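You operate a simulated robot arm through the tools that you are given. There is no shell and no other tool.

Carry out the task below with a simulated robot arm. There is one attempt and no reset: what you move stays moved.

Task
Shake bottles N6 and M3 at 120 rpm till DONE lights.
Fine: leave them in the shaker and turn its dial back to 0. Set down upright: what you pick out.

The check looks at the end state, three seconds after you hand in, the way a careful person would. Anything else that was tipped, shoved, dropped, spilled or broken makes it a failure.

Robot
A 7-joint arm with a two-finger parallel gripper, fixed in place. Base frame: the origin is on the floor under the middle of its stand, x ahead of it, y to its left, z up; the work surface is at about z = 804. Readings come in mm, rad, newtons and seconds.
With the tool pointing down near the work surface it reaches from about 460 to 920 mm from the base axis. Its first joint turns from -2.007 to 2.007 rad. Payload 3.91 kg.
Tool frame: the origin (TCP) lies between the finger pads and is the grasp point; the fingertips stand 30 mm ahead of it; z points along the fingers, y is the line along which they close. Largest opening 110 mm; finger width 20, thickness 10; the body of the gripper, 48 by 112 mm, starts 55 mm behind the TCP.
Orientation is that of the tool frame in the base frame, as [roll, pitch, yaw] about the fixed x, y, z axes, in that order (R = Rz(yaw) Ry(pitch) Rx(roll)). With the fingers straight down and closing along the base's y, the tool's x points along the base's -x, its y along +y and its z along -z.

Tools
- The arm moves only by the tool jog_arm. Its argument "moves" is a list of rows, each a list of 7 numbers: the shift along the base's x, y, z in m, then the turn, a rotation vector about the base's x, y, z in degrees, then the gripper command, from -1 (shut) to 1 (fully open), values between in proportion. In form: [[x, y, z, wx, wy, wz, claw], ...]. A call has 1 to 20 rows; each row is the pose to reach, as a shift and turn from the pose commanded when the call began. Each row takes 0.2 s and may step no farther than 50 mm and 0.15 rad from the row before; otherwise, or with a gripper value out of range, the whole call is refused. A pose out of reach is approached as far as the arm can. The call stops where the force on the tool passes 40 N (or 10 N more than at its start, if that is more) or the arm is blocked; 0.2 s more then pass. Each finger travels about 153 mm/s and halts on what it meets, pressing with about 33 N; the grip force reading is that of the motor and also rises with nothing between the fingers. The clock runs only during rows and for 0.2 s after the last one: add rows that repeat a pose to give the fingers time. The reply holds the time, the measured pose of the TCP, the force on the tool along the base axes, the opening and the grip force, in the units named above and with some noise, with the torque about the TCP (base axes, N m) and any sound that the robot's microphone picked up, and new pictures: "pictures" is both (left out), scene, wrist or none.
- Cameras (640 x 400 px; columns grow to the right, rows downward): "scene" is fixed at [221.6, -651.3, 1593]; the picture's right is [0.90, -0.44, 0.00], its down [-0.20, -0.42, -0.89] and it looks along [0.39, 0.80, -0.46] (base axes); focal length 329 px, centre (320, 200). "wrist" rides on the gripper at [72, 17, -103] in the tool frame; the picture's right is [-0.23, 0.97, 0.00], its down [-0.76, -0.18, -0.62] and it looks along [-0.61, -0.14, 0.78] (tool axes); focal length 222 px, centre (320, 200). There is no depth. A picture from a camera that has moved, and an enlarged one, comes with that camera's place and axes in the base frame and with its lens.
- raise_lower(by): slides the trunk up (or, below 0, down) by that many mm; the arm rides with it, the base frame stays. It gives what a move gives, with no picture.
- zoom(camera, box): a new picture of the part [left, top, right, bottom] of that camera's present view, enlarged. It takes no simulated time.
- hand_in(): hands the job in; it is judged then, once.

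Nothing tells you positions but the pictures and the camera data. Unless the task says otherwise, let go and move clear before handing in.

The tools are called after "Emit:" by a JSON object that holds its "fn" and its "kwargs". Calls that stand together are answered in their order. jog_arm: Moves the arm, as the interface text tells. Its arguments: {"type":"object","properties":{"moves":{"type":"array","items":{"type":"array","items":{"type":"number"}}},"pictures":{"type":"string","enum":["both","scene","wrist","none"]}},"required":["moves"]} The other tools are called the same way: raise_lower (by) moves the trunk up or down; zoom (camera, box) takes an enlarged picture of a part of a camera's view; hand_in () hands the job in.

At the start:

```text
clock: 0.0
position: [522.4, 69.2, 1193.0]
tool_rot: [3.14, 0.0, 3.141]
force: [-0.4, 0.2, 0.1]
ft_torque: [0.0, 0.02, -0.04]
finger_gap: 110.0
finger_force: 0.1
trunk travel left (down, up): [-750.0, 240.0]
```

scene: 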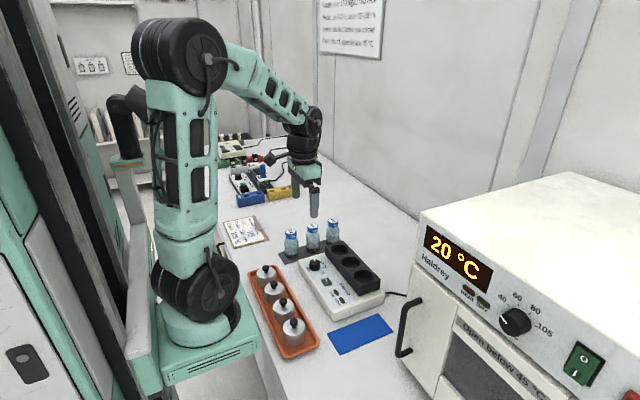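
wrist: 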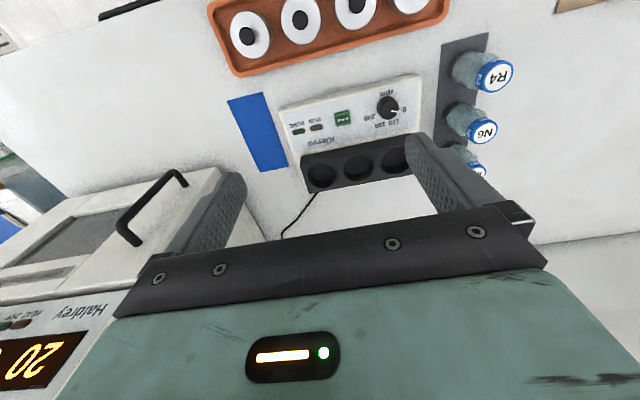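

I see a small shaker with three wells, and three bottles (R4, N6, and a third one) beside it on a dark mat. I'll zoom in before moving anything.

Emit:
{"fn": "zoom", "kwargs": {"camera": "scene", "box": [220, 200, 420, 360]}}

Emit:
{"fn": "zoom", "kwargs": {"camera": "wrist", "box": [220, 0, 540, 200]}}

Emit:
{"fn": "zoom", "kwargs": {"camera": "scene", "box": [200, 120, 340, 220]}}

Emit:
{"fn": "zoom", "kwargs": {"camera": "scene", "box": [310, 0, 400, 60]}}

```text
2.50 times, centred on (320, 280) of scene
camera zoom: at [221.6, -651.3, 1593.0], right [0.9, -0.44, 0.0], down [-0.2, -0.42, -0.89], along [0.39, 0.8, -0.46], focal length 823 px, centre (320, 0)
```

zoom: 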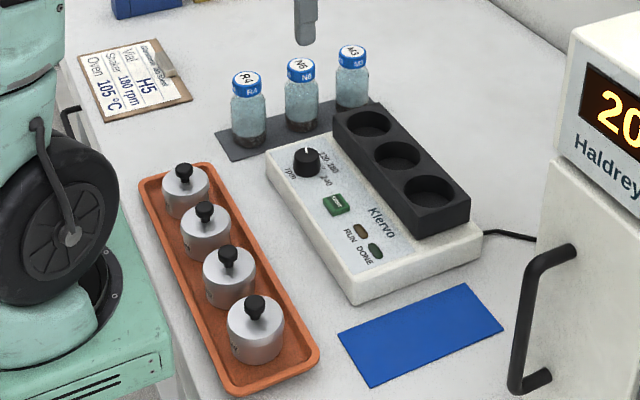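

```text
2.00 times, centred on (380, 100) of wrist
camera zoom: at [451.0, 86.3, 1296.3], right [0.23, 0.97, 0.0], down [0.76, -0.18, 0.62], along [0.61, -0.14, -0.78], focal length 444 px, centre (200, 400)
```

zoom: 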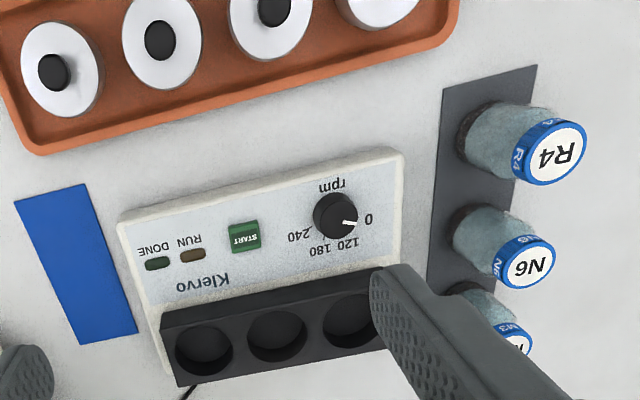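

```text
4.00 times, centred on (270, 170) of scene
camera zoom: at [221.6, -651.3, 1593.0], right [0.9, -0.44, 0.0], down [-0.2, -0.42, -0.89], along [0.39, 0.8, -0.46], focal length 1317 px, centre (520, 320)
```

zoom: 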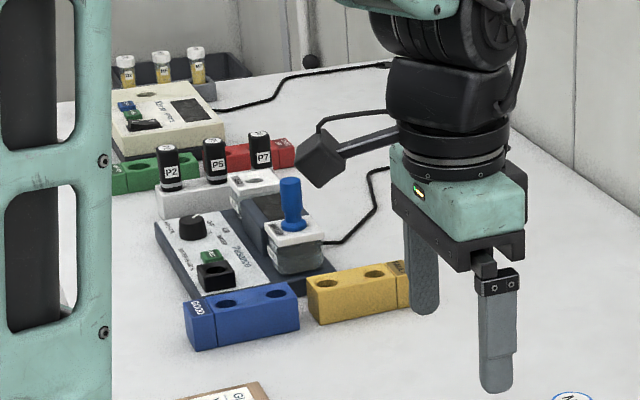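

```text
6.67 times, centred on (355, 30) of scene
camera zoom: at [221.6, -651.3, 1593.0], right [0.9, -0.44, 0.0], down [-0.2, -0.42, -0.89], along [0.39, 0.8, -0.46], focal length 2195 px, centre (87, 1333)
```

zoom: 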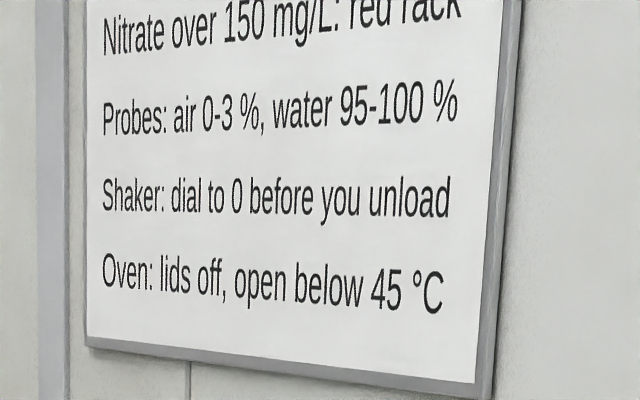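

The bottles stand roughly at x≈581/671/765 and y≈348 (R4, N6, M3). The shaker wells are around x≈706, y≈187/107/30, with the dial near (608, 186) and START near (609, 100). I'll move the wrist camera over for a closer look at the bottles.

Emit:
{"fn": "jog_arm", "kwargs": {"moves": [[0.0, 0.045, -0.01, 0, 0, 0, 1], [0.0, 0.09, -0.02, 0, 0, 0, 1], [0.0, 0.135, -0.03, 0, 0, 0, 1], [0.0, 0.18, -0.04, 0, 0, 0, 1], [0.01, 0.225, -0.06, 0, 0, 0, 1], [0.02, 0.26, -0.09, 0, 0, 0, 1], [0.02, 0.26, -0.09, 0, 0, 0, 1]]}}

```text
refused: row 5 steps farther than a row can; nothing moved
```

The call was refused because one row stepped slightly too far, and nothing moved. I'll use smaller steps to the same viewing pose.

Emit:
{"fn": "jog_arm", "kwargs": {"moves": [[0.0, 0.04, -0.01, 0, 0, 0, 1], [0.0, 0.08, -0.02, 0, 0, 0, 1], [0.0, 0.12, -0.03, 0, 0, 0, 1], [0.0, 0.16, -0.04, 0, 0, 0, 1], [0.005, 0.2, -0.055, 0, 0, 0, 1], [0.01, 0.24, -0.07, 0, 0, 0, 1], [0.02, 0.26, -0.09, 0, 0, 0, 1], [0.02, 0.26, -0.09, 0, 0, 0, 1]]}}

```text
clock: 1.8
position: [542.0, 328.3, 1105.2]
tool_rot: [-3.141, 0.001, -3.14]
force: [0.4, 0.4, -0.3]
ft_torque: [0.04, 0.03, -0.02]
finger_gap: 109.8
finger_force: 0.1
trunk travel left (down, up): [-750.0, 240.0]
camera wrist: at [470.5, 346.1, 1207.2], right [0.23, 0.97, 0.0], down [0.76, -0.18, 0.62], along [0.61, -0.14, -0.78], focal length 222 px, centre (320, 200)
```

scene: 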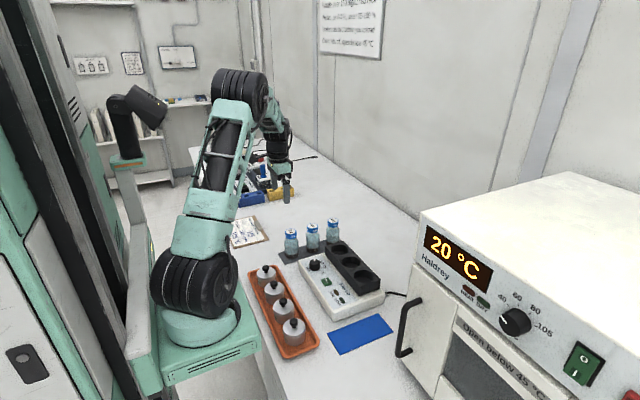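
wrist: 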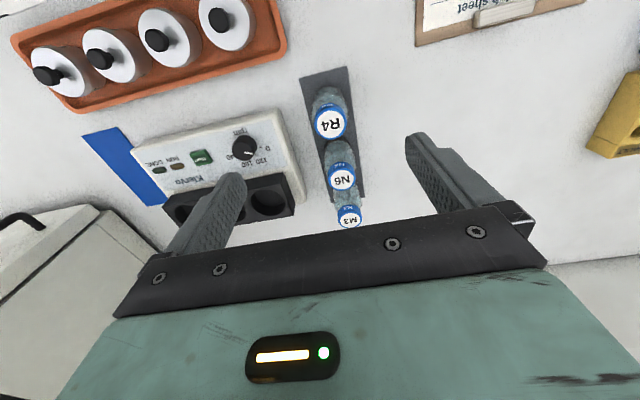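

Emit:
{"fn": "zoom", "kwargs": {"camera": "wrist", "box": [280, 50, 420, 240]}}

Emit:
{"fn": "zoom", "kwargs": {"camera": "wrist", "box": [130, 100, 310, 230]}}

Emit:
{"fn": "zoom", "kwargs": {"camera": "scene", "box": [270, 205, 390, 280]}}

Emit:
{"fn": "zoom", "kwargs": {"camera": "scene", "box": [290, 240, 390, 320]}}

```text
2.11 times, centred on (350, 145) of wrist
camera zoom: at [470.5, 346.1, 1207.2], right [0.23, 0.97, 0.0], down [0.76, -0.18, 0.62], along [0.61, -0.14, -0.78], focal length 468 px, centre (257, 316)
```

zoom: 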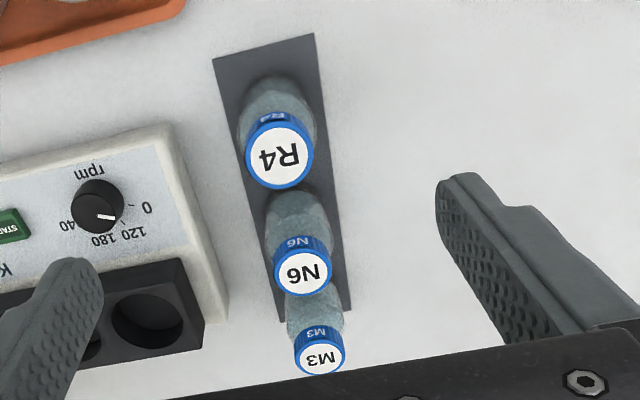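

```text
3.08 times, centred on (220, 165) of wrist
camera zoom: at [470.5, 346.1, 1207.2], right [0.23, 0.97, 0.0], down [0.76, -0.18, 0.62], along [0.61, -0.14, -0.78], focal length 684 px, centre (628, 308)
```

zoom: 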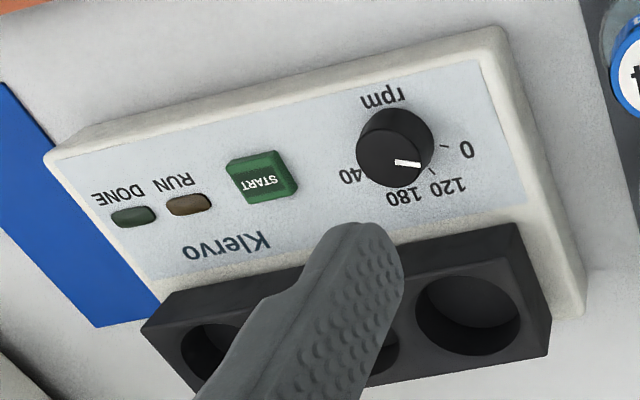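

```text
5.33 times, centred on (330, 242) of scene
camera zoom: at [221.6, -651.3, 1593.0], right [0.9, -0.44, 0.0], down [-0.2, -0.42, -0.89], along [0.39, 0.8, -0.46], focal length 1756 px, centre (267, -27)
```

zoom: 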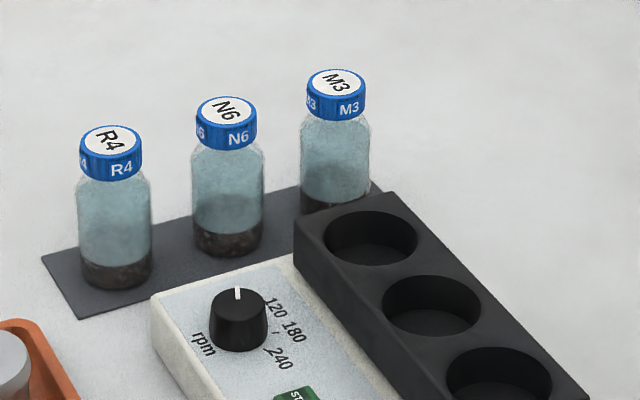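

```text
5.00 times, centred on (340, 280) of scene
camera zoom: at [221.6, -651.3, 1593.0], right [0.9, -0.44, 0.0], down [-0.2, -0.42, -0.89], along [0.39, 0.8, -0.46], focal length 1646 px, centre (220, -200)
```

zoom: 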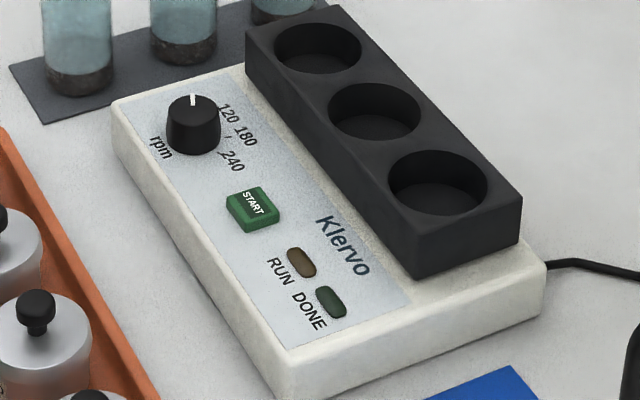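

N6 appears to be at about (667, 336), M3 at about (757, 335) and R4 at about (577, 336), with cap tops near z≈910. I'll move above N6, well clear of the caps, to check alignment.

Emit:
{"fn": "jog_arm", "kwargs": {"moves": [[0.04, 0.002, -0.02, 0, 0, 0, 1], [0.08, 0.004, -0.04, 0, 0, 0, 1], [0.12, 0.006, -0.06, 0, 0, 0, 1], [0.125, 0.007, -0.1, 0, 0, 0, 1], [0.125, 0.007, -0.1, 0, 0, 0, 1]]}}

```text
clock: 3.0
position: [667.0, 334.4, 1001.0]
tool_rot: [3.14, 0.0, -3.141]
force: [-0.3, -0.3, 0.8]
ft_torque: [0.03, -0.03, 0.02]
finger_gap: 110.1
finger_force: 0.0
trunk travel left (down, up): [-750.0, 240.0]
camera wrist: at [596.6, 352.2, 1104.4], right [0.23, 0.97, 0.0], down [0.76, -0.18, 0.62], along [0.61, -0.14, -0.78], focal length 222 px, centre (320, 200)
```

scene: 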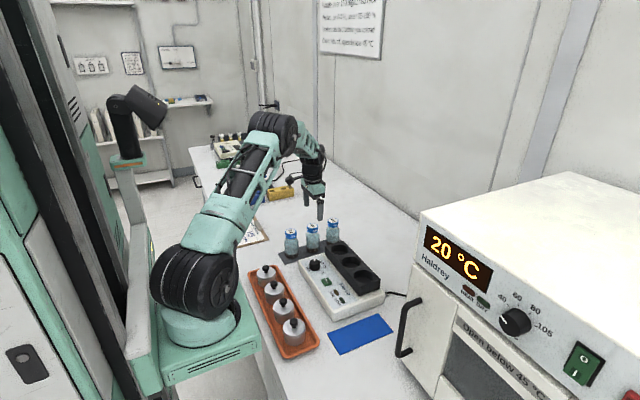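
wrist: 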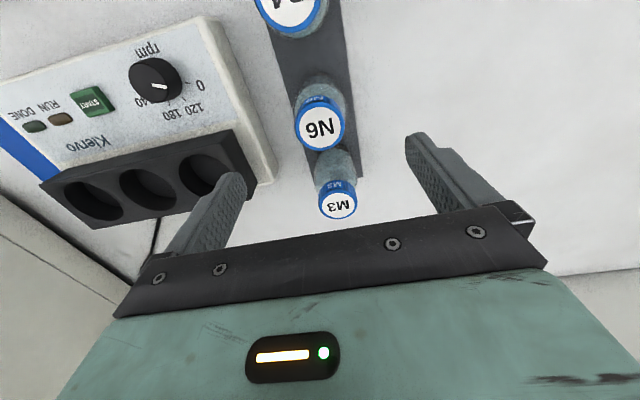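

Emit:
{"fn": "zoom", "kwargs": {"camera": "wrist", "box": [240, 60, 400, 230]}}

Emit:
{"fn": "zoom", "kwargs": {"camera": "wrist", "box": [20, 20, 260, 230]}}

```text
2.35 times, centred on (320, 145) of wrist
camera zoom: at [596.6, 352.2, 1104.4], right [0.23, 0.97, 0.0], down [0.76, -0.18, 0.62], along [0.61, -0.14, -0.78], focal length 523 px, centre (320, 329)
```

zoom: 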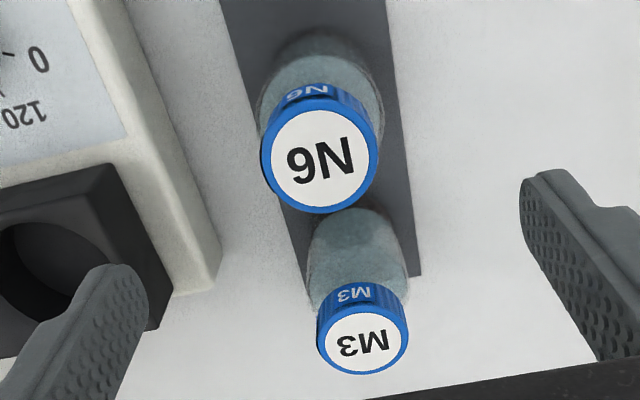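

```text
1.90 times, centred on (140, 125) of wrist
camera zoom: at [596.6, 352.2, 1104.4], right [0.23, 0.97, 0.0], down [0.76, -0.18, 0.62], along [0.61, -0.14, -0.78], focal length 423 px, centre (663, 343)
```

zoom: 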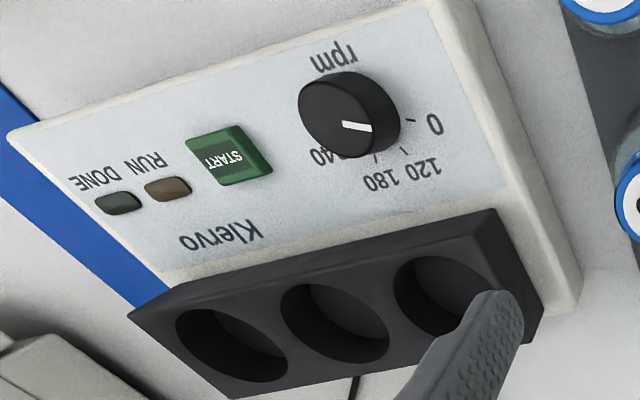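

The gripper is centred over N6 within about 1 mm, and the cap top is at z≈907. Next I'll lower to grip the body at about 870 and close.

Emit:
{"fn": "jog_arm", "kwargs": {"moves": [[0.001, 0.0, -0.04, 0, 0, 0, 1], [0.001, 0.0, -0.08, 0, 0, 0, 1], [0.001, 0.0, -0.11, 0, 0, 0, 1], [0.001, 0.0, -0.131, 0, 0, 0, 1], [0.001, 0.0, -0.131, 0, 0, 0, 1]]}}

```text
clock: 4.2
position: [668.3, 337.0, 873.3]
tool_rot: [-3.141, 0.0, 3.141]
force: [0.6, -0.3, -0.3]
ft_torque: [0.01, -0.01, 0.01]
finger_gap: 109.9
finger_force: 0.1
trunk travel left (down, up): [-750.0, 240.0]
camera wrist: at [597.6, 354.8, 975.7], right [0.23, 0.97, 0.0], down [0.76, -0.18, 0.62], along [0.61, -0.14, -0.78], focal length 222 px, centre (320, 200)
```

scene: 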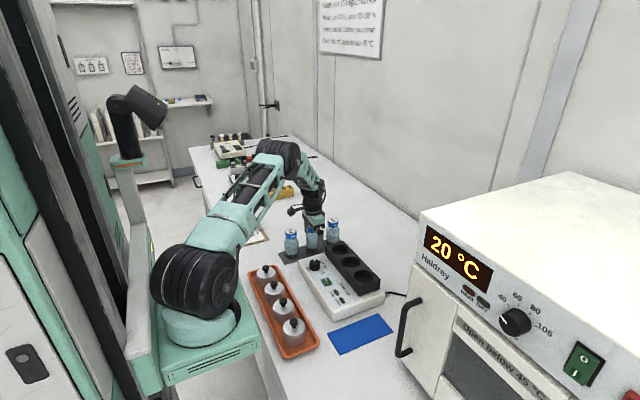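
wrist: 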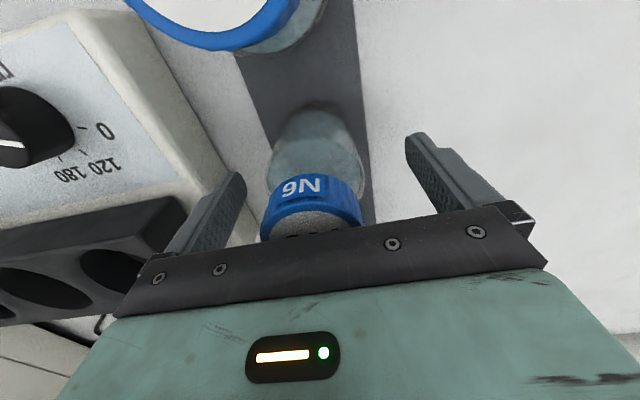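

The fingers straddle N6, with the bottle about 2 mm toward −y. I'll correct that and close the gripper.

Emit:
{"fn": "jog_arm", "kwargs": {"moves": [[0.0, -0.002, -0.001, 0, 0, 0, 1], [0.0, -0.002, -0.001, 0, 0, 0, 0.3], [0.0, -0.002, -0.001, 0, 0, 0, -1], [0.0, -0.002, -0.001, 0, 0, 0, -1], [0.0, -0.002, -0.001, 0, 0, 0, -1]]}}

```text
clock: 5.4
position: [668.3, 335.0, 871.0]
tool_rot: [3.141, 0.0, 3.141]
force: [-0.1, 1.6, 0.0]
ft_torque: [0.02, 0.02, 0.02]
finger_gap: 55.6
finger_force: 32.6
trunk travel left (down, up): [-750.0, 240.0]
camera wrist: at [597.2, 352.2, 974.4], right [0.23, 0.97, 0.0], down [0.76, -0.18, 0.62], along [0.61, -0.14, -0.78], focal length 222 px, centre (320, 200)
```

scene: 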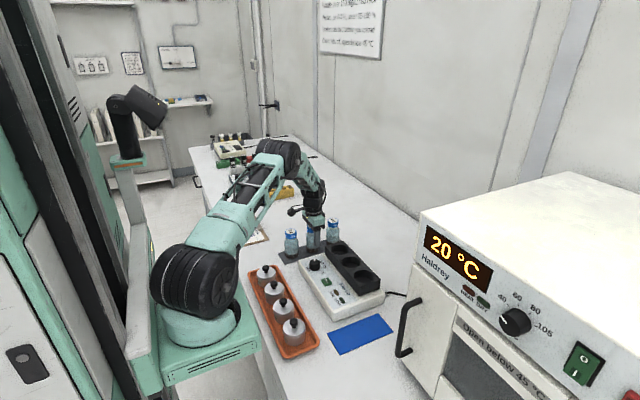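
wrist: 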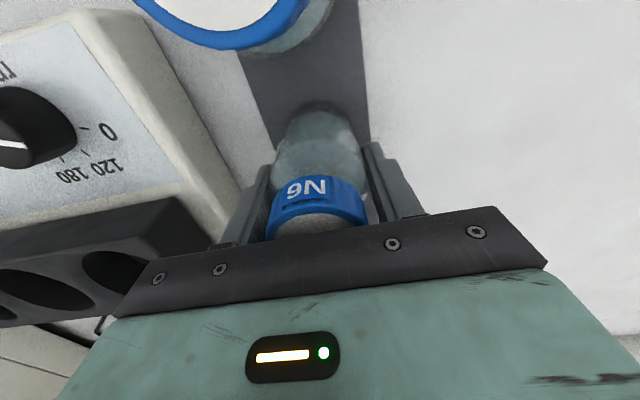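

N6 is gripped, with a gap of 55.6 mm. I'll lift it straight up and carry it toward the far well at about (707, 28).

Emit:
{"fn": "jog_arm", "kwargs": {"moves": [[0.0, -0.002, 0.03, 0, 0, 0, -1], [0.0, -0.002, 0.07, 0, 0, 0, -1], [0.0, -0.002, 0.115, 0, 0, 0, -1], [0.0, -0.002, 0.149, 0, 0, 0, -1], [0.0, -0.002, 0.149, 0, 0, 0, -1]]}}

Emit:
{"fn": "jog_arm", "kwargs": {"moves": [[0.005, -0.04, 0.0, 0, 0, 0, -1], [0.01, -0.08, 0.0, 0, 0, 0, -1], [0.015, -0.12, 0.0, 0, 0, 0, -1], [0.02, -0.16, 0.0, 0, 0, 0, -1], [0.025, -0.2, 0.0, 0, 0, 0, -1], [0.03, -0.24, 0.0, 0, 0, 0, -1], [0.035, -0.28, 0.0, 0, 0, 0, -1], [0.038, -0.307, 0.0, 0, 0, 0, -1], [0.038, -0.307, 0.0, 0, 0, 0, -1]]}}

```text
clock: 6.6
position: [667.7, 331.3, 1018.8]
tool_rot: [3.141, 0.001, -3.141]
force: [0.3, -0.5, -3.0]
ft_torque: [-0.01, -0.02, 0.0]
finger_gap: 55.3
finger_force: 33.0
trunk travel left (down, up): [-750.0, 240.0]
camera wrist: at [597.3, 349.5, 1122.0], right [0.23, 0.97, 0.0], down [0.76, -0.18, 0.62], along [0.61, -0.14, -0.78], focal length 222 px, centre (320, 200)
```

scene: 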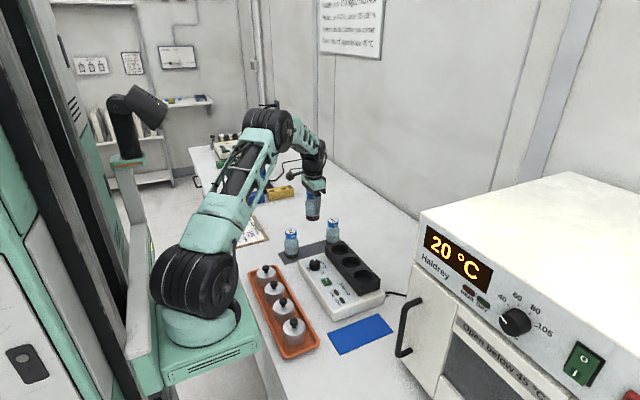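
wrist: 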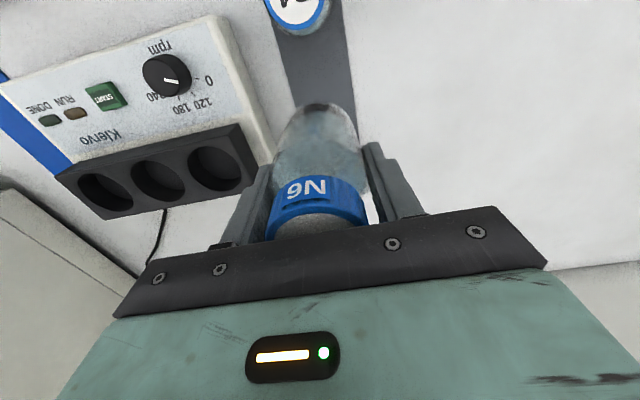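

```text
clock: 8.6
position: [704.1, 22.4, 1024.2]
tool_rot: [-3.141, 0.0, 3.141]
force: [-0.5, 0.5, -2.6]
ft_torque: [0.01, -0.03, 0.02]
finger_gap: 55.7
finger_force: 32.9
trunk travel left (down, up): [-750.0, 240.0]
camera wrist: at [634.2, 41.2, 1126.7], right [0.23, 0.97, 0.0], down [0.76, -0.18, 0.62], along [0.61, -0.14, -0.78], focal length 222 px, centre (320, 200)
```

scene: 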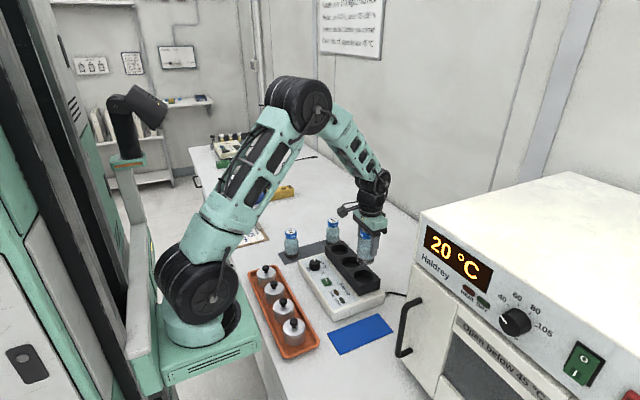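
wrist: 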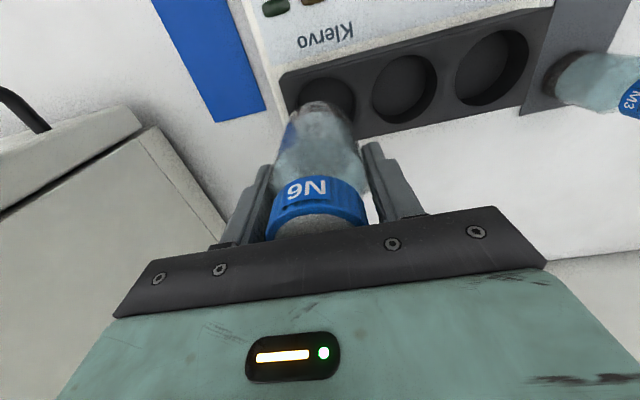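

I'm roughly over the far well. I'll zoom to measure the well positions relative to the tool axis.

Emit:
{"fn": "zoom", "kwargs": {"camera": "wrist", "box": [250, 20, 570, 220]}}

Emit:
{"fn": "zoom", "kwargs": {"camera": "scene", "box": [310, 210, 410, 290]}}

```text
2.00 times, centred on (410, 120) of wrist
camera zoom: at [634.2, 41.2, 1126.7], right [0.23, 0.97, 0.0], down [0.76, -0.18, 0.62], along [0.61, -0.14, -0.78], focal length 444 px, centre (140, 360)
```

zoom: 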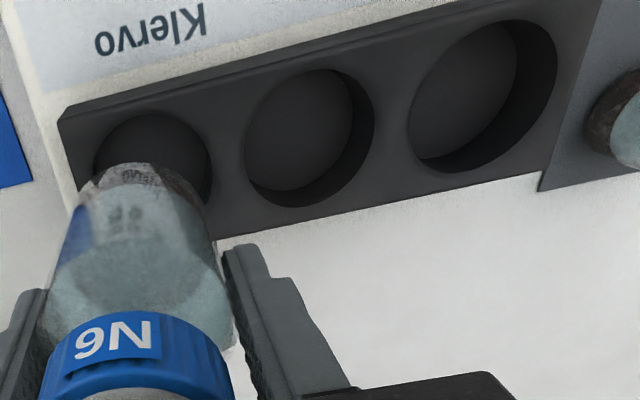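

```text
5.00 times, centred on (360, 250) of scene
camera zoom: at [221.6, -651.3, 1593.0], right [0.9, -0.44, 0.0], down [-0.2, -0.42, -0.89], along [0.39, 0.8, -0.46], focal length 1646 px, centre (120, -50)
```

zoom: 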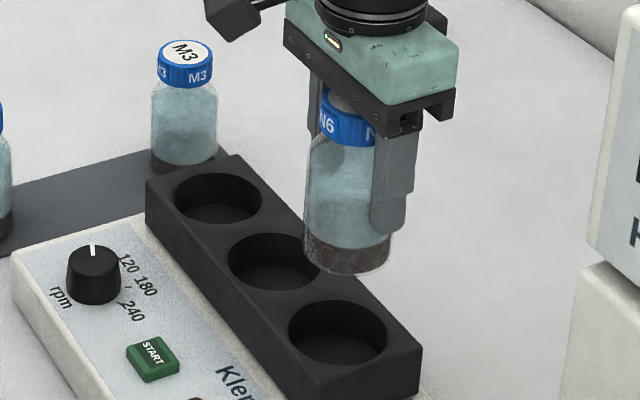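

Well 3's centre is at roughly (706, 33), so I need about +7.5 mm in y. I'll shift, lower to just above the rim, and check again.

Emit:
{"fn": "jog_arm", "kwargs": {"moves": [[0.0, 0.0075, 0.0, 0, 0, 0, -1], [0.0, 0.0075, -0.03, 0, 0, 0, -1], [0.0, 0.0075, -0.055, 0, 0, 0, -1], [0.0, 0.0075, -0.055, 0, 0, 0, -1]]}}

Emit:
{"fn": "zoom", "kwargs": {"camera": "wrist", "box": [220, 20, 540, 220]}}

Emit:
{"fn": "zoom", "kwargs": {"camera": "scene", "box": [320, 210, 400, 290]}}

```text
clock: 9.6
position: [705.6, 32.9, 966.3]
tool_rot: [-3.141, 0.0, -3.141]
force: [0.0, -0.5, -1.9]
ft_torque: [0.01, -0.02, -0.01]
finger_gap: 55.5
finger_force: 33.4
trunk travel left (down, up): [-750.0, 240.0]
camera wrist: at [634.4, 50.5, 1069.3], right [0.23, 0.97, 0.0], down [0.76, -0.18, 0.62], along [0.61, -0.14, -0.78], focal length 222 px, centre (320, 200)
```

scene: 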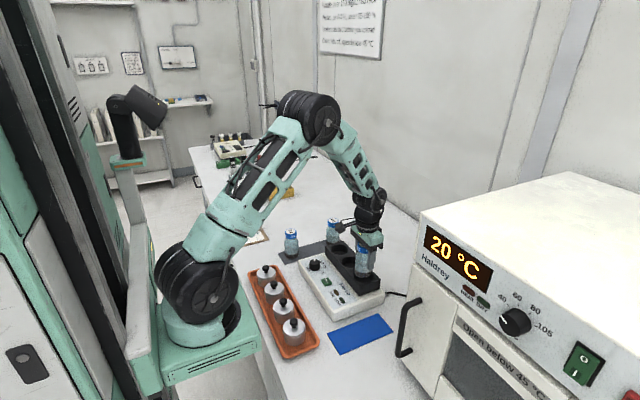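
wrist: 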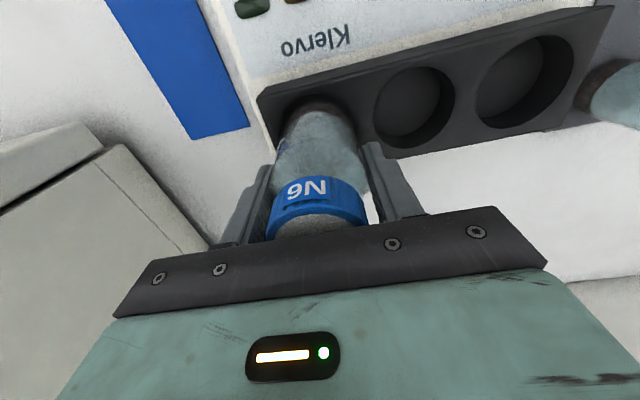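

```text
2.00 times, centred on (380, 120) of wrist
camera zoom: at [634.4, 50.5, 1069.3], right [0.23, 0.97, 0.0], down [0.76, -0.18, 0.62], along [0.61, -0.14, -0.78], focal length 444 px, centre (200, 360)
```

zoom: 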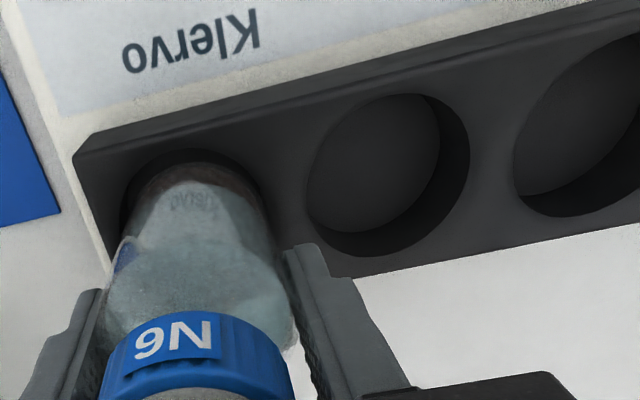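

```text
5.00 times, centred on (360, 250) of scene
camera zoom: at [221.6, -651.3, 1593.0], right [0.9, -0.44, 0.0], down [-0.2, -0.42, -0.89], along [0.39, 0.8, -0.46], focal length 1646 px, centre (120, -50)
```

zoom: 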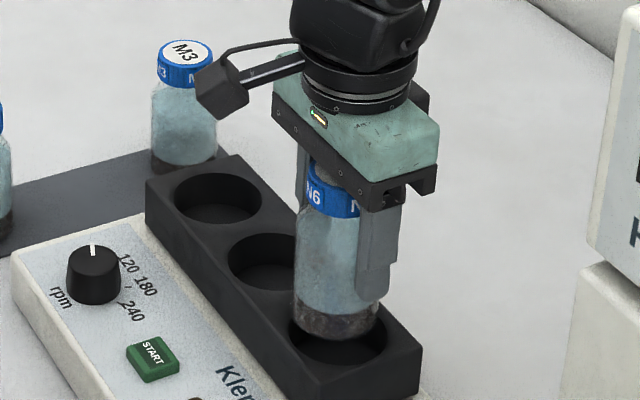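

The bottle's base is a little above the rim and well aligned; I estimate it needs about 2 mm more in +x. I'll shift, then lower it until the base is just inside the well.

Emit:
{"fn": "jog_arm", "kwargs": {"moves": [[0.002, 0.0, 0.0, 0, 0, 0, -1], [0.002, 0.0, -0.015, 0, 0, 0, -1], [0.002, 0.0, -0.024, 0, 0, 0, -1], [0.002, 0.0, -0.024, 0, 0, 0, -1]]}}

Emit:
{"fn": "zoom", "kwargs": {"camera": "wrist", "box": [240, 50, 440, 220]}}

Emit:
{"fn": "zoom", "kwargs": {"camera": "scene", "box": [330, 220, 400, 290]}}

```text
clock: 10.6
position: [709.6, 32.9, 942.0]
tool_rot: [3.141, 0.0, -3.14]
force: [0.3, 0.3, -2.2]
ft_torque: [0.01, -0.04, 0.0]
finger_gap: 55.7
finger_force: 32.9
trunk travel left (down, up): [-750.0, 240.0]
camera wrist: at [637.4, 49.7, 1045.3], right [0.23, 0.97, 0.0], down [0.76, -0.18, 0.62], along [0.61, -0.14, -0.78], focal length 222 px, centre (320, 200)
```

scene: 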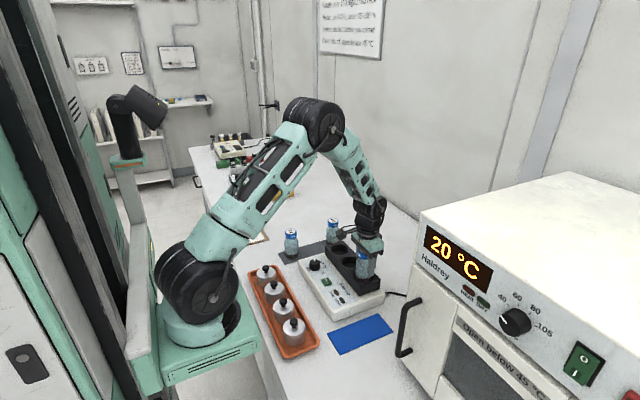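
wrist: 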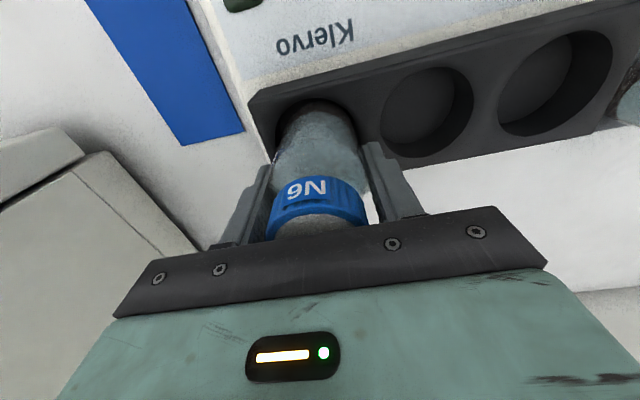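

```text
2.35 times, centred on (340, 135) of wrist
camera zoom: at [637.4, 49.7, 1045.3], right [0.23, 0.97, 0.0], down [0.76, -0.18, 0.62], along [0.61, -0.14, -0.78], focal length 523 px, centre (273, 353)
```

zoom: 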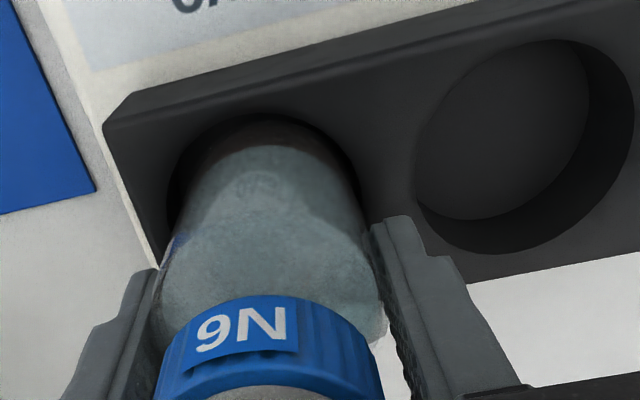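

```text
5.71 times, centred on (365, 255) of scene
camera zoom: at [221.6, -651.3, 1593.0], right [0.9, -0.44, 0.0], down [-0.2, -0.42, -0.89], along [0.39, 0.8, -0.46], focal length 1881 px, centre (63, -114)
```

zoom: 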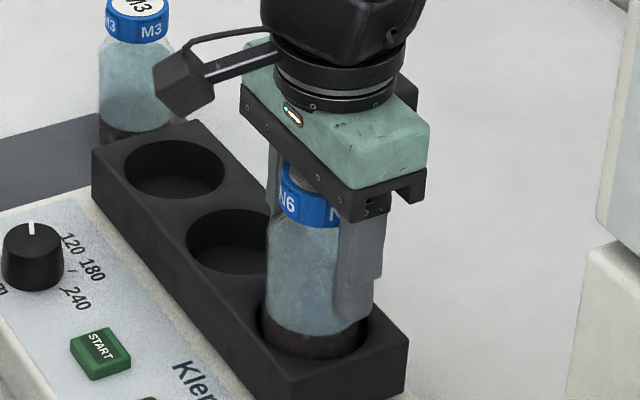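

N6's base is entering the well with clearance all round. I'll lower it in small steps and watch the force readings.

Emit:
{"fn": "jog_arm", "kwargs": {"moves": [[0.0, 0.0, -0.003, 0, 0, 0, -1], [0.0, 0.0, -0.006, 0, 0, 0, -1], [0.0, 0.0, -0.006, 0, 0, 0, -1]], "pictures": "none"}}

Emit:
{"fn": "jog_arm", "kwargs": {"moves": [[0.0, 0.0, -0.002, 0, 0, 0, -1], [0.0, 0.0, -0.004, 0, 0, 0, -1], [0.0, 0.0, -0.004, 0, 0, 0, -1]], "pictures": "none"}}

```text
clock: 11.4
position: [707.6, 31.7, 935.1]
tool_rot: [3.141, 0.0, -3.141]
force: [-0.3, -0.1, -3.0]
ft_torque: [-0.02, 0.01, 0.03]
finger_gap: 55.4
finger_force: 32.9
trunk travel left (down, up): [-750.0, 240.0]
```

```text
clock: 12.2
position: [707.1, 32.4, 930.3]
tool_rot: [3.141, 0.0, 3.141]
force: [0.0, 0.2, -2.6]
ft_torque: [-0.01, 0.01, 0.0]
finger_gap: 55.4
finger_force: 32.8
trunk travel left (down, up): [-750.0, 240.0]
```

The bottle is still descending freely with no contact. I'll keep lowering it in small increments.

Emit:
{"fn": "jog_arm", "kwargs": {"moves": [[0.0, 0.0, -0.002, 0, 0, 0, -1], [0.0, 0.0, -0.003, 0, 0, 0, -1], [0.0, 0.0, -0.003, 0, 0, 0, -1]], "pictures": "both"}}

Emit:
{"fn": "zoom", "kwargs": {"camera": "scene", "box": [330, 220, 400, 290]}}

Emit:
{"fn": "zoom", "kwargs": {"camera": "wrist", "box": [240, 50, 440, 220]}}

```text
clock: 13.0
position: [708.2, 34.0, 928.3]
tool_rot: [-3.14, 0.0, -3.139]
force: [-0.4, -0.8, -2.6]
ft_torque: [0.0, 0.02, 0.03]
finger_gap: 55.4
finger_force: 33.5
trunk travel left (down, up): [-750.0, 240.0]
camera wrist: at [636.6, 50.2, 1030.9], right [0.23, 0.97, 0.0], down [0.76, -0.18, 0.62], along [0.61, -0.14, -0.78], focal length 222 px, centre (320, 200)
```

scene: 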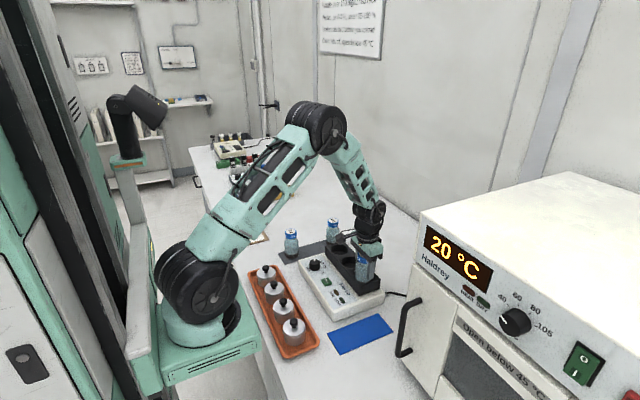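
wrist: 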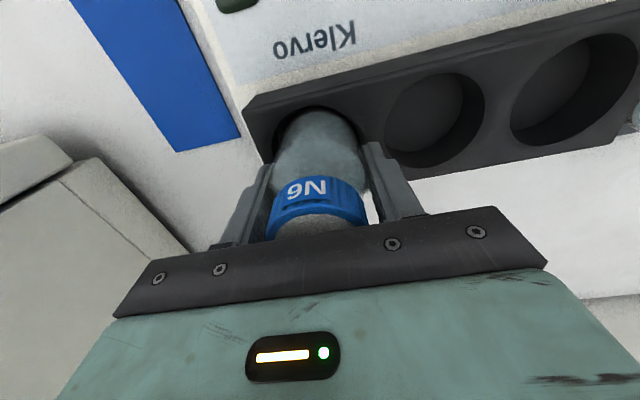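

```text
5.71 times, centred on (365, 255) of scene
camera zoom: at [221.6, -651.3, 1593.0], right [0.9, -0.44, 0.0], down [-0.2, -0.42, -0.89], along [0.39, 0.8, -0.46], focal length 1881 px, centre (63, -114)
```

zoom: 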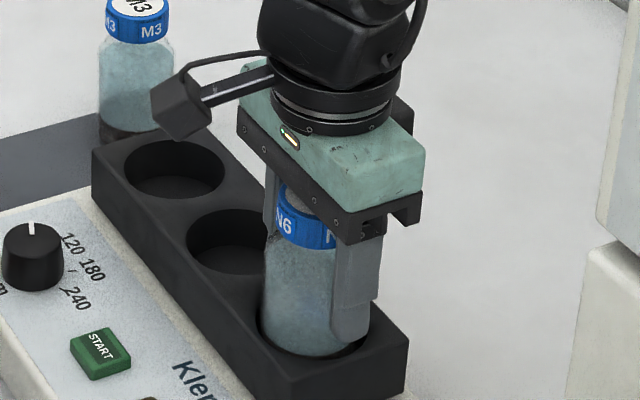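

```text
2.35 times, centred on (340, 135) of wrist
camera zoom: at [636.6, 50.2, 1030.9], right [0.23, 0.97, 0.0], down [0.76, -0.18, 0.62], along [0.61, -0.14, -0.78], focal length 523 px, centre (273, 353)
```

zoom: 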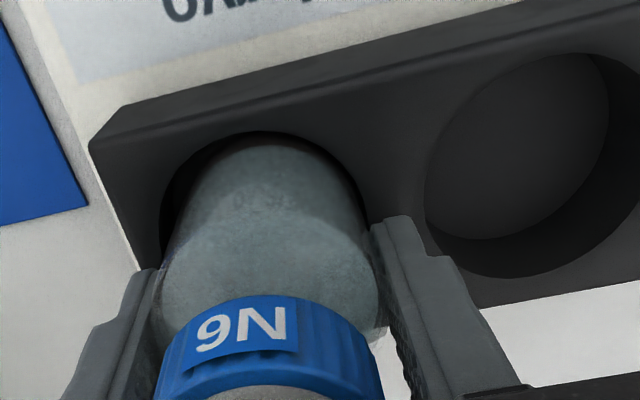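

N6 is now well inside the well, and the fingertips are still above the rim. I'll lower in 2 mm steps, watching for contact.

Emit:
{"fn": "jog_arm", "kwargs": {"moves": [[0.0, -0.001, -0.002, 0, 0, 0, -1], [0.0, -0.001, -0.004, 0, 0, 0, -1], [0.0, -0.001, -0.004, 0, 0, 0, -1]], "pictures": "none"}}

Emit:
{"fn": "jog_arm", "kwargs": {"moves": [[0.0, 0.0, -0.001, 0, 0, 0, -1], [0.0, 0.0, -0.002, 0, 0, 0, -1], [0.0, 0.0, -0.002, 0, 0, 0, -1]], "pictures": "none"}}

```text
clock: 13.8
position: [708.2, 31.4, 923.4]
tool_rot: [3.141, 0.002, 3.141]
force: [-3.3, -0.6, 12.7]
ft_torque: [-0.05, 0.47, 0.01]
finger_gap: 55.5
finger_force: 32.8
trunk travel left (down, up): [-750.0, 240.0]
```

```text
clock: 14.6
position: [708.8, 29.9, 923.2]
tool_rot: [-3.141, 0.003, -3.141]
force: [-0.6, 0.1, 34.1]
ft_torque: [0.0, 0.03, 0.03]
finger_gap: 55.7
finger_force: 32.8
trunk travel left (down, up): [-750.0, 240.0]
```

N6 is resting on the well floor, with a vertical force of about 34 N and torque near zero. I'll ease the pressure off, open, and check.

Emit:
{"fn": "jog_arm", "kwargs": {"moves": [[0.0, 0.0, 0.002, 0, 0, 0, -1], [0.0, 0.0, 0.002, 0, 0, 0, -0.2], [0.0, 0.0, 0.002, 0, 0, 0, 0.2], [0.0, 0.0, 0.002, 0, 0, 0, 0.6], [0.0, 0.0, 0.002, 0, 0, 0, 0.6]]}}

Emit:
{"fn": "zoom", "kwargs": {"camera": "wrist", "box": [240, 50, 440, 220]}}

Emit:
{"fn": "zoom", "kwargs": {"camera": "scene", "box": [330, 220, 400, 290]}}

```text
clock: 15.8
position: [707.4, 31.8, 923.7]
tool_rot: [3.141, -0.001, -3.141]
force: [-0.4, -0.6, 0.4]
ft_torque: [0.01, 0.01, -0.02]
finger_gap: 87.9
finger_force: 0.0
trunk travel left (down, up): [-750.0, 240.0]
camera wrist: at [636.8, 48.6, 1026.8], right [0.23, 0.97, 0.0], down [0.76, -0.18, 0.62], along [0.61, -0.14, -0.78], focal length 222 px, centre (320, 200)
```

scene: 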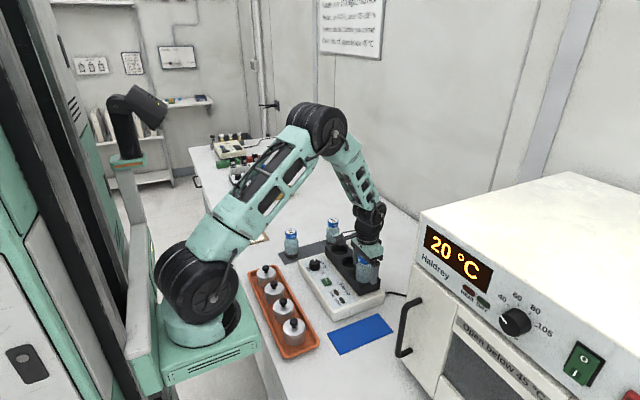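
wrist: 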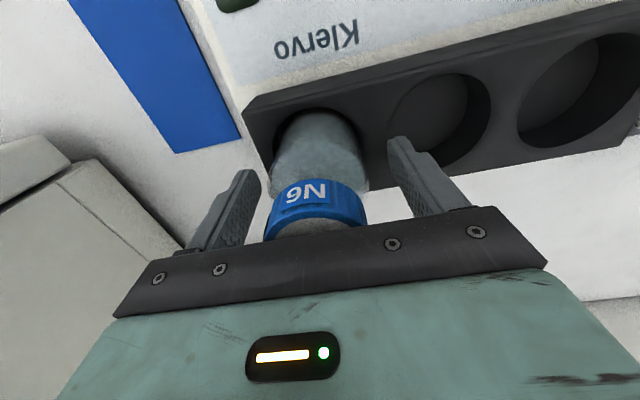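

```text
2.35 times, centred on (340, 135) of wrist
camera zoom: at [636.8, 48.6, 1026.8], right [0.23, 0.97, 0.0], down [0.76, -0.18, 0.62], along [0.61, -0.14, -0.78], focal length 523 px, centre (273, 353)
```

zoom: 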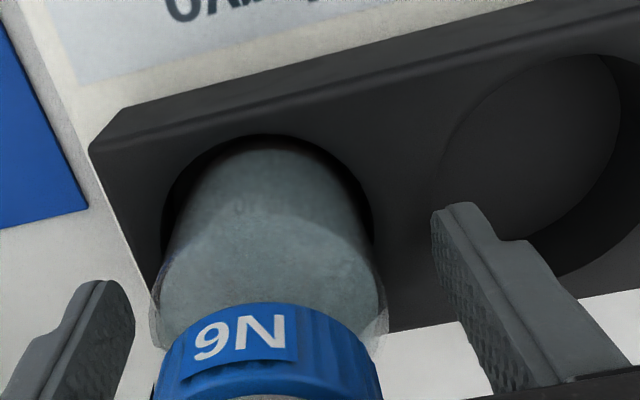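

```text
5.71 times, centred on (365, 255) of scene
camera zoom: at [221.6, -651.3, 1593.0], right [0.9, -0.44, 0.0], down [-0.2, -0.42, -0.89], along [0.39, 0.8, -0.46], focal length 1881 px, centre (63, -114)
```

zoom: 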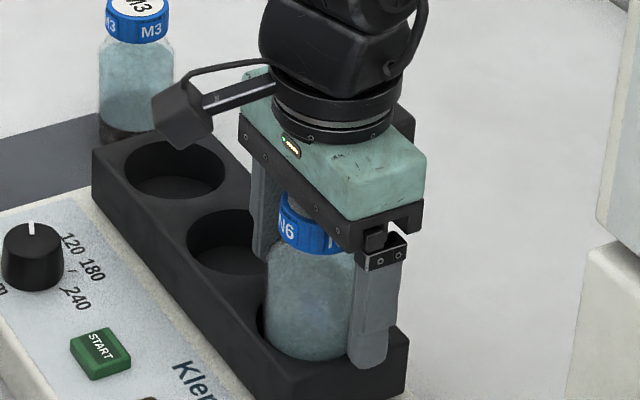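

N6 stands upright in the far well. I'll rise clear and travel over to M3, at about (761, 335).

Emit:
{"fn": "jog_arm", "kwargs": {"moves": [[0.0, 0.0, 0.04, 0, 0, 0, 0.6], [0.0, 0.0, 0.08, 0, 0, 0, 0.8], [0.0, 0.0, 0.12, 0, 0, 0, 1], [0.0, 0.04, 0.13, 0, 0, 0, 1], [0.008, 0.085, 0.13, 0, 0, 0, 1], [0.016, 0.13, 0.13, 0, 0, 0, 1], [0.024, 0.175, 0.13, 0, 0, 0, 1], [0.032, 0.22, 0.13, 0, 0, 0, 1], [0.042, 0.265, 0.12, 0, 0, 0, 1], [0.0526, 0.303, 0.1, 0, 0, 0, 1], [0.0526, 0.303, 0.08, 0, 0, 0, 1], [0.0526, 0.303, 0.076, 0, 0, 0, 1], [0.0526, 0.303, 0.076, 0, 0, 0, 1]]}}

Emit:
{"fn": "zoom", "kwargs": {"camera": "wrist", "box": [240, 60, 400, 230]}}

Emit:
{"fn": "zoom", "kwargs": {"camera": "scene", "box": [270, 200, 410, 300]}}

```text
clock: 18.6
position: [759.3, 334.6, 1000.6]
tool_rot: [-3.141, 0.0, 3.14]
force: [0.2, -0.2, 0.3]
ft_torque: [-0.02, 0.01, -0.02]
finger_gap: 109.7
finger_force: 0.1
trunk travel left (down, up): [-750.0, 240.0]
camera wrist: at [688.9, 353.3, 1103.0], right [0.23, 0.97, 0.0], down [0.76, -0.18, 0.62], along [0.61, -0.14, -0.78], focal length 222 px, centre (320, 200)
```

scene: 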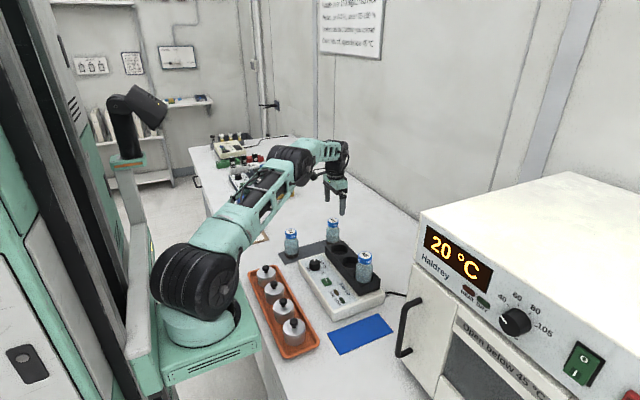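
wrist: 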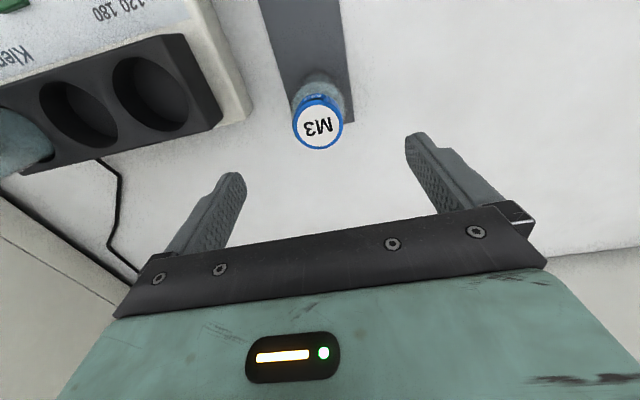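

```text
2.35 times, centred on (320, 145) of wrist
camera zoom: at [688.9, 353.3, 1103.0], right [0.23, 0.97, 0.0], down [0.76, -0.18, 0.62], along [0.61, -0.14, -0.78], focal length 523 px, centre (320, 329)
```

zoom: 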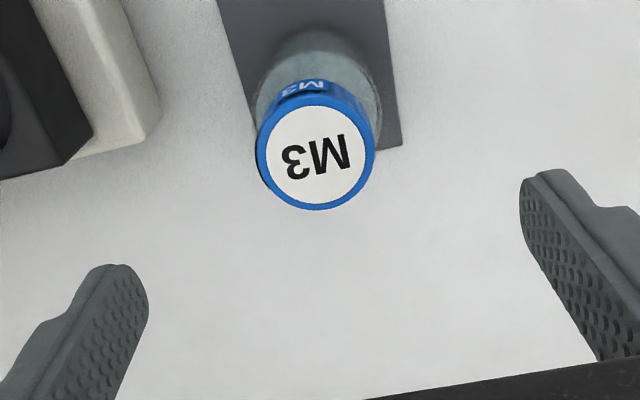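

```text
4.00 times, centred on (340, 250) of scene
camera zoom: at [221.6, -651.3, 1593.0], right [0.9, -0.44, 0.0], down [-0.2, -0.42, -0.89], along [0.39, 0.8, -0.46], focal length 1317 px, centre (240, 0)
```

zoom: 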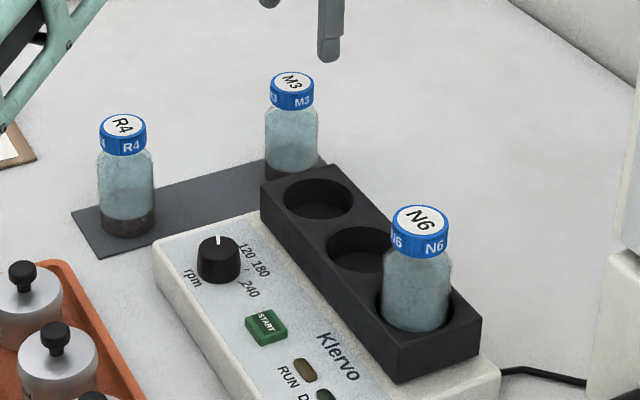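

M3 is about 2.7 mm nearer than the tool axis. I'll shift −2.7 mm in x, descend around it and check again before closing.

Emit:
{"fn": "jog_arm", "kwargs": {"moves": [[-0.0027, -0.0005, 0.0, 0, 0, 0, 1], [-0.0027, -0.0005, -0.04, 0, 0, 0, 1], [-0.0027, -0.0005, -0.08, 0, 0, 0, 1], [-0.0027, -0.0005, -0.11, 0, 0, 0, 1], [-0.0027, -0.0005, -0.129, 0, 0, 0, 1], [-0.0027, -0.0005, -0.129, 0, 0, 0, 1]]}}

Emit:
{"fn": "zoom", "kwargs": {"camera": "wrist", "box": [220, 80, 440, 250]}}

```text
clock: 20.0
position: [758.4, 331.6, 871.8]
tool_rot: [3.14, 0.001, 3.141]
force: [-0.8, -0.5, 0.0]
ft_torque: [-0.02, -0.01, 0.0]
finger_gap: 109.9
finger_force: 0.0
trunk travel left (down, up): [-750.0, 240.0]
camera wrist: at [686.2, 350.2, 974.7], right [0.23, 0.97, 0.0], down [0.76, -0.18, 0.62], along [0.61, -0.14, -0.78], focal length 222 px, centre (320, 200)
```

scene: 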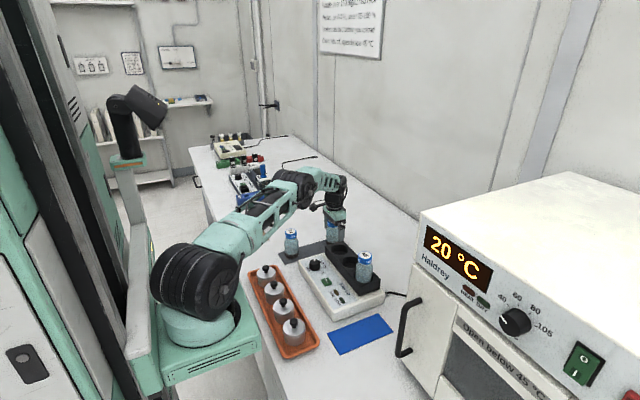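
wrist: 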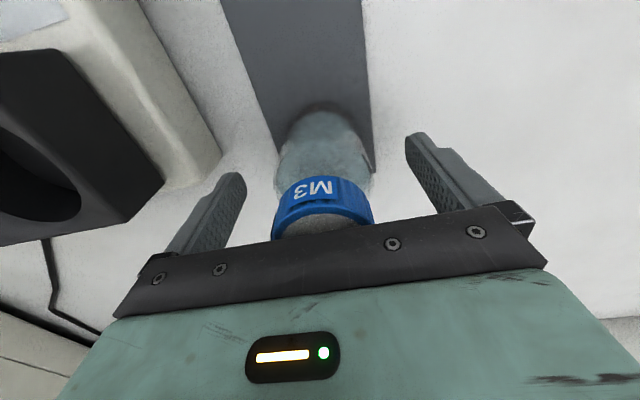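

```text
2.35 times, centred on (330, 165) of wrist
camera zoom: at [686.2, 350.2, 974.7], right [0.23, 0.97, 0.0], down [0.76, -0.18, 0.62], along [0.61, -0.14, -0.78], focal length 523 px, centre (296, 282)
```

zoom: 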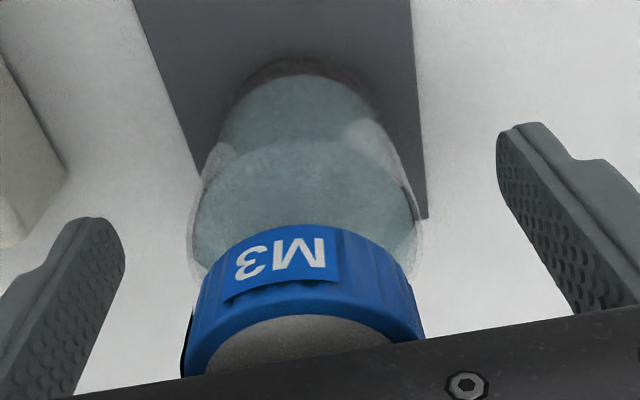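

M3 sits about +2.9 mm in y from the grip centre. I'll correct that and close.

Emit:
{"fn": "jog_arm", "kwargs": {"moves": [[0.0, 0.003, 0.0, 0, 0, 0, 1], [0.0, 0.003, 0.0, 0, 0, 0, 0.3], [0.0, 0.003, 0.0, 0, 0, 0, -1], [0.0, 0.003, 0.0, 0, 0, 0, -1], [0.0, 0.003, 0.0, 0, 0, 0, -1]]}}

Emit:
{"fn": "zoom", "kwargs": {"camera": "wrist", "box": [220, 80, 440, 250]}}

```text
clock: 21.2
position: [757.3, 336.4, 871.3]
tool_rot: [-3.139, 0.001, 3.141]
force: [0.5, -2.1, 1.1]
ft_torque: [-0.07, -0.04, -0.02]
finger_gap: 55.4
finger_force: 33.2
trunk travel left (down, up): [-750.0, 240.0]
camera wrist: at [686.2, 353.5, 974.8], right [0.23, 0.97, 0.0], down [0.76, -0.18, 0.62], along [0.61, -0.14, -0.78], focal length 222 px, centre (320, 200)
```

scene: 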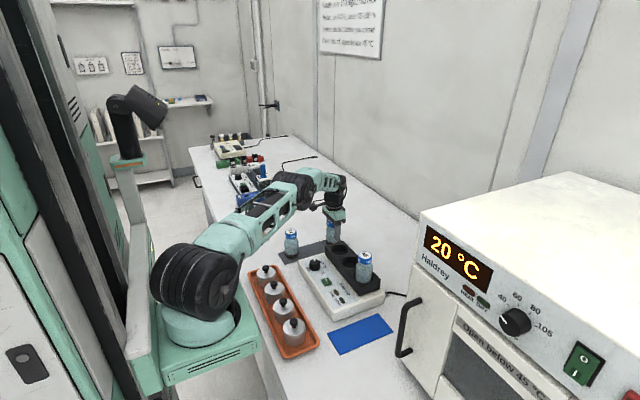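
wrist: 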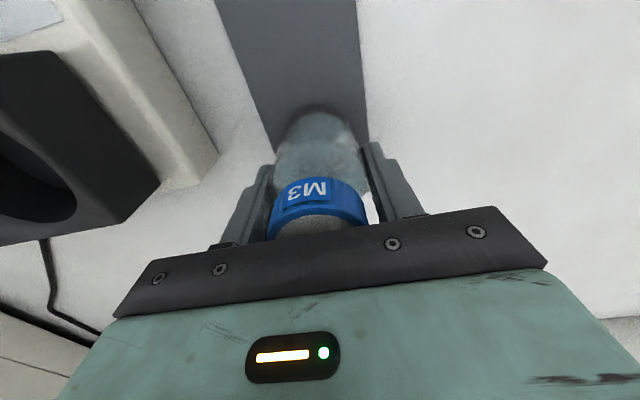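

```text
2.35 times, centred on (330, 165) of wrist
camera zoom: at [686.2, 353.5, 974.8], right [0.23, 0.97, 0.0], down [0.76, -0.18, 0.62], along [0.61, -0.14, -0.78], focal length 523 px, centre (296, 282)
```

zoom: 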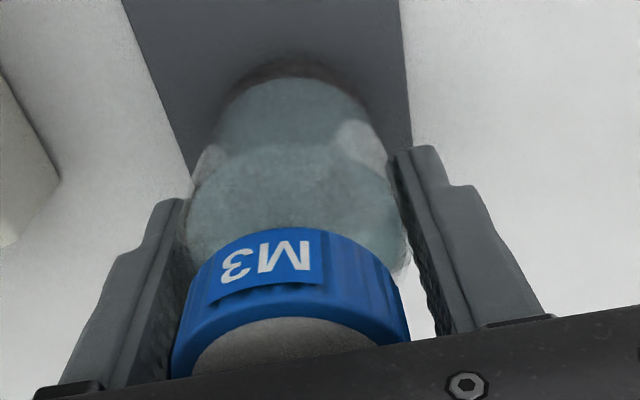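

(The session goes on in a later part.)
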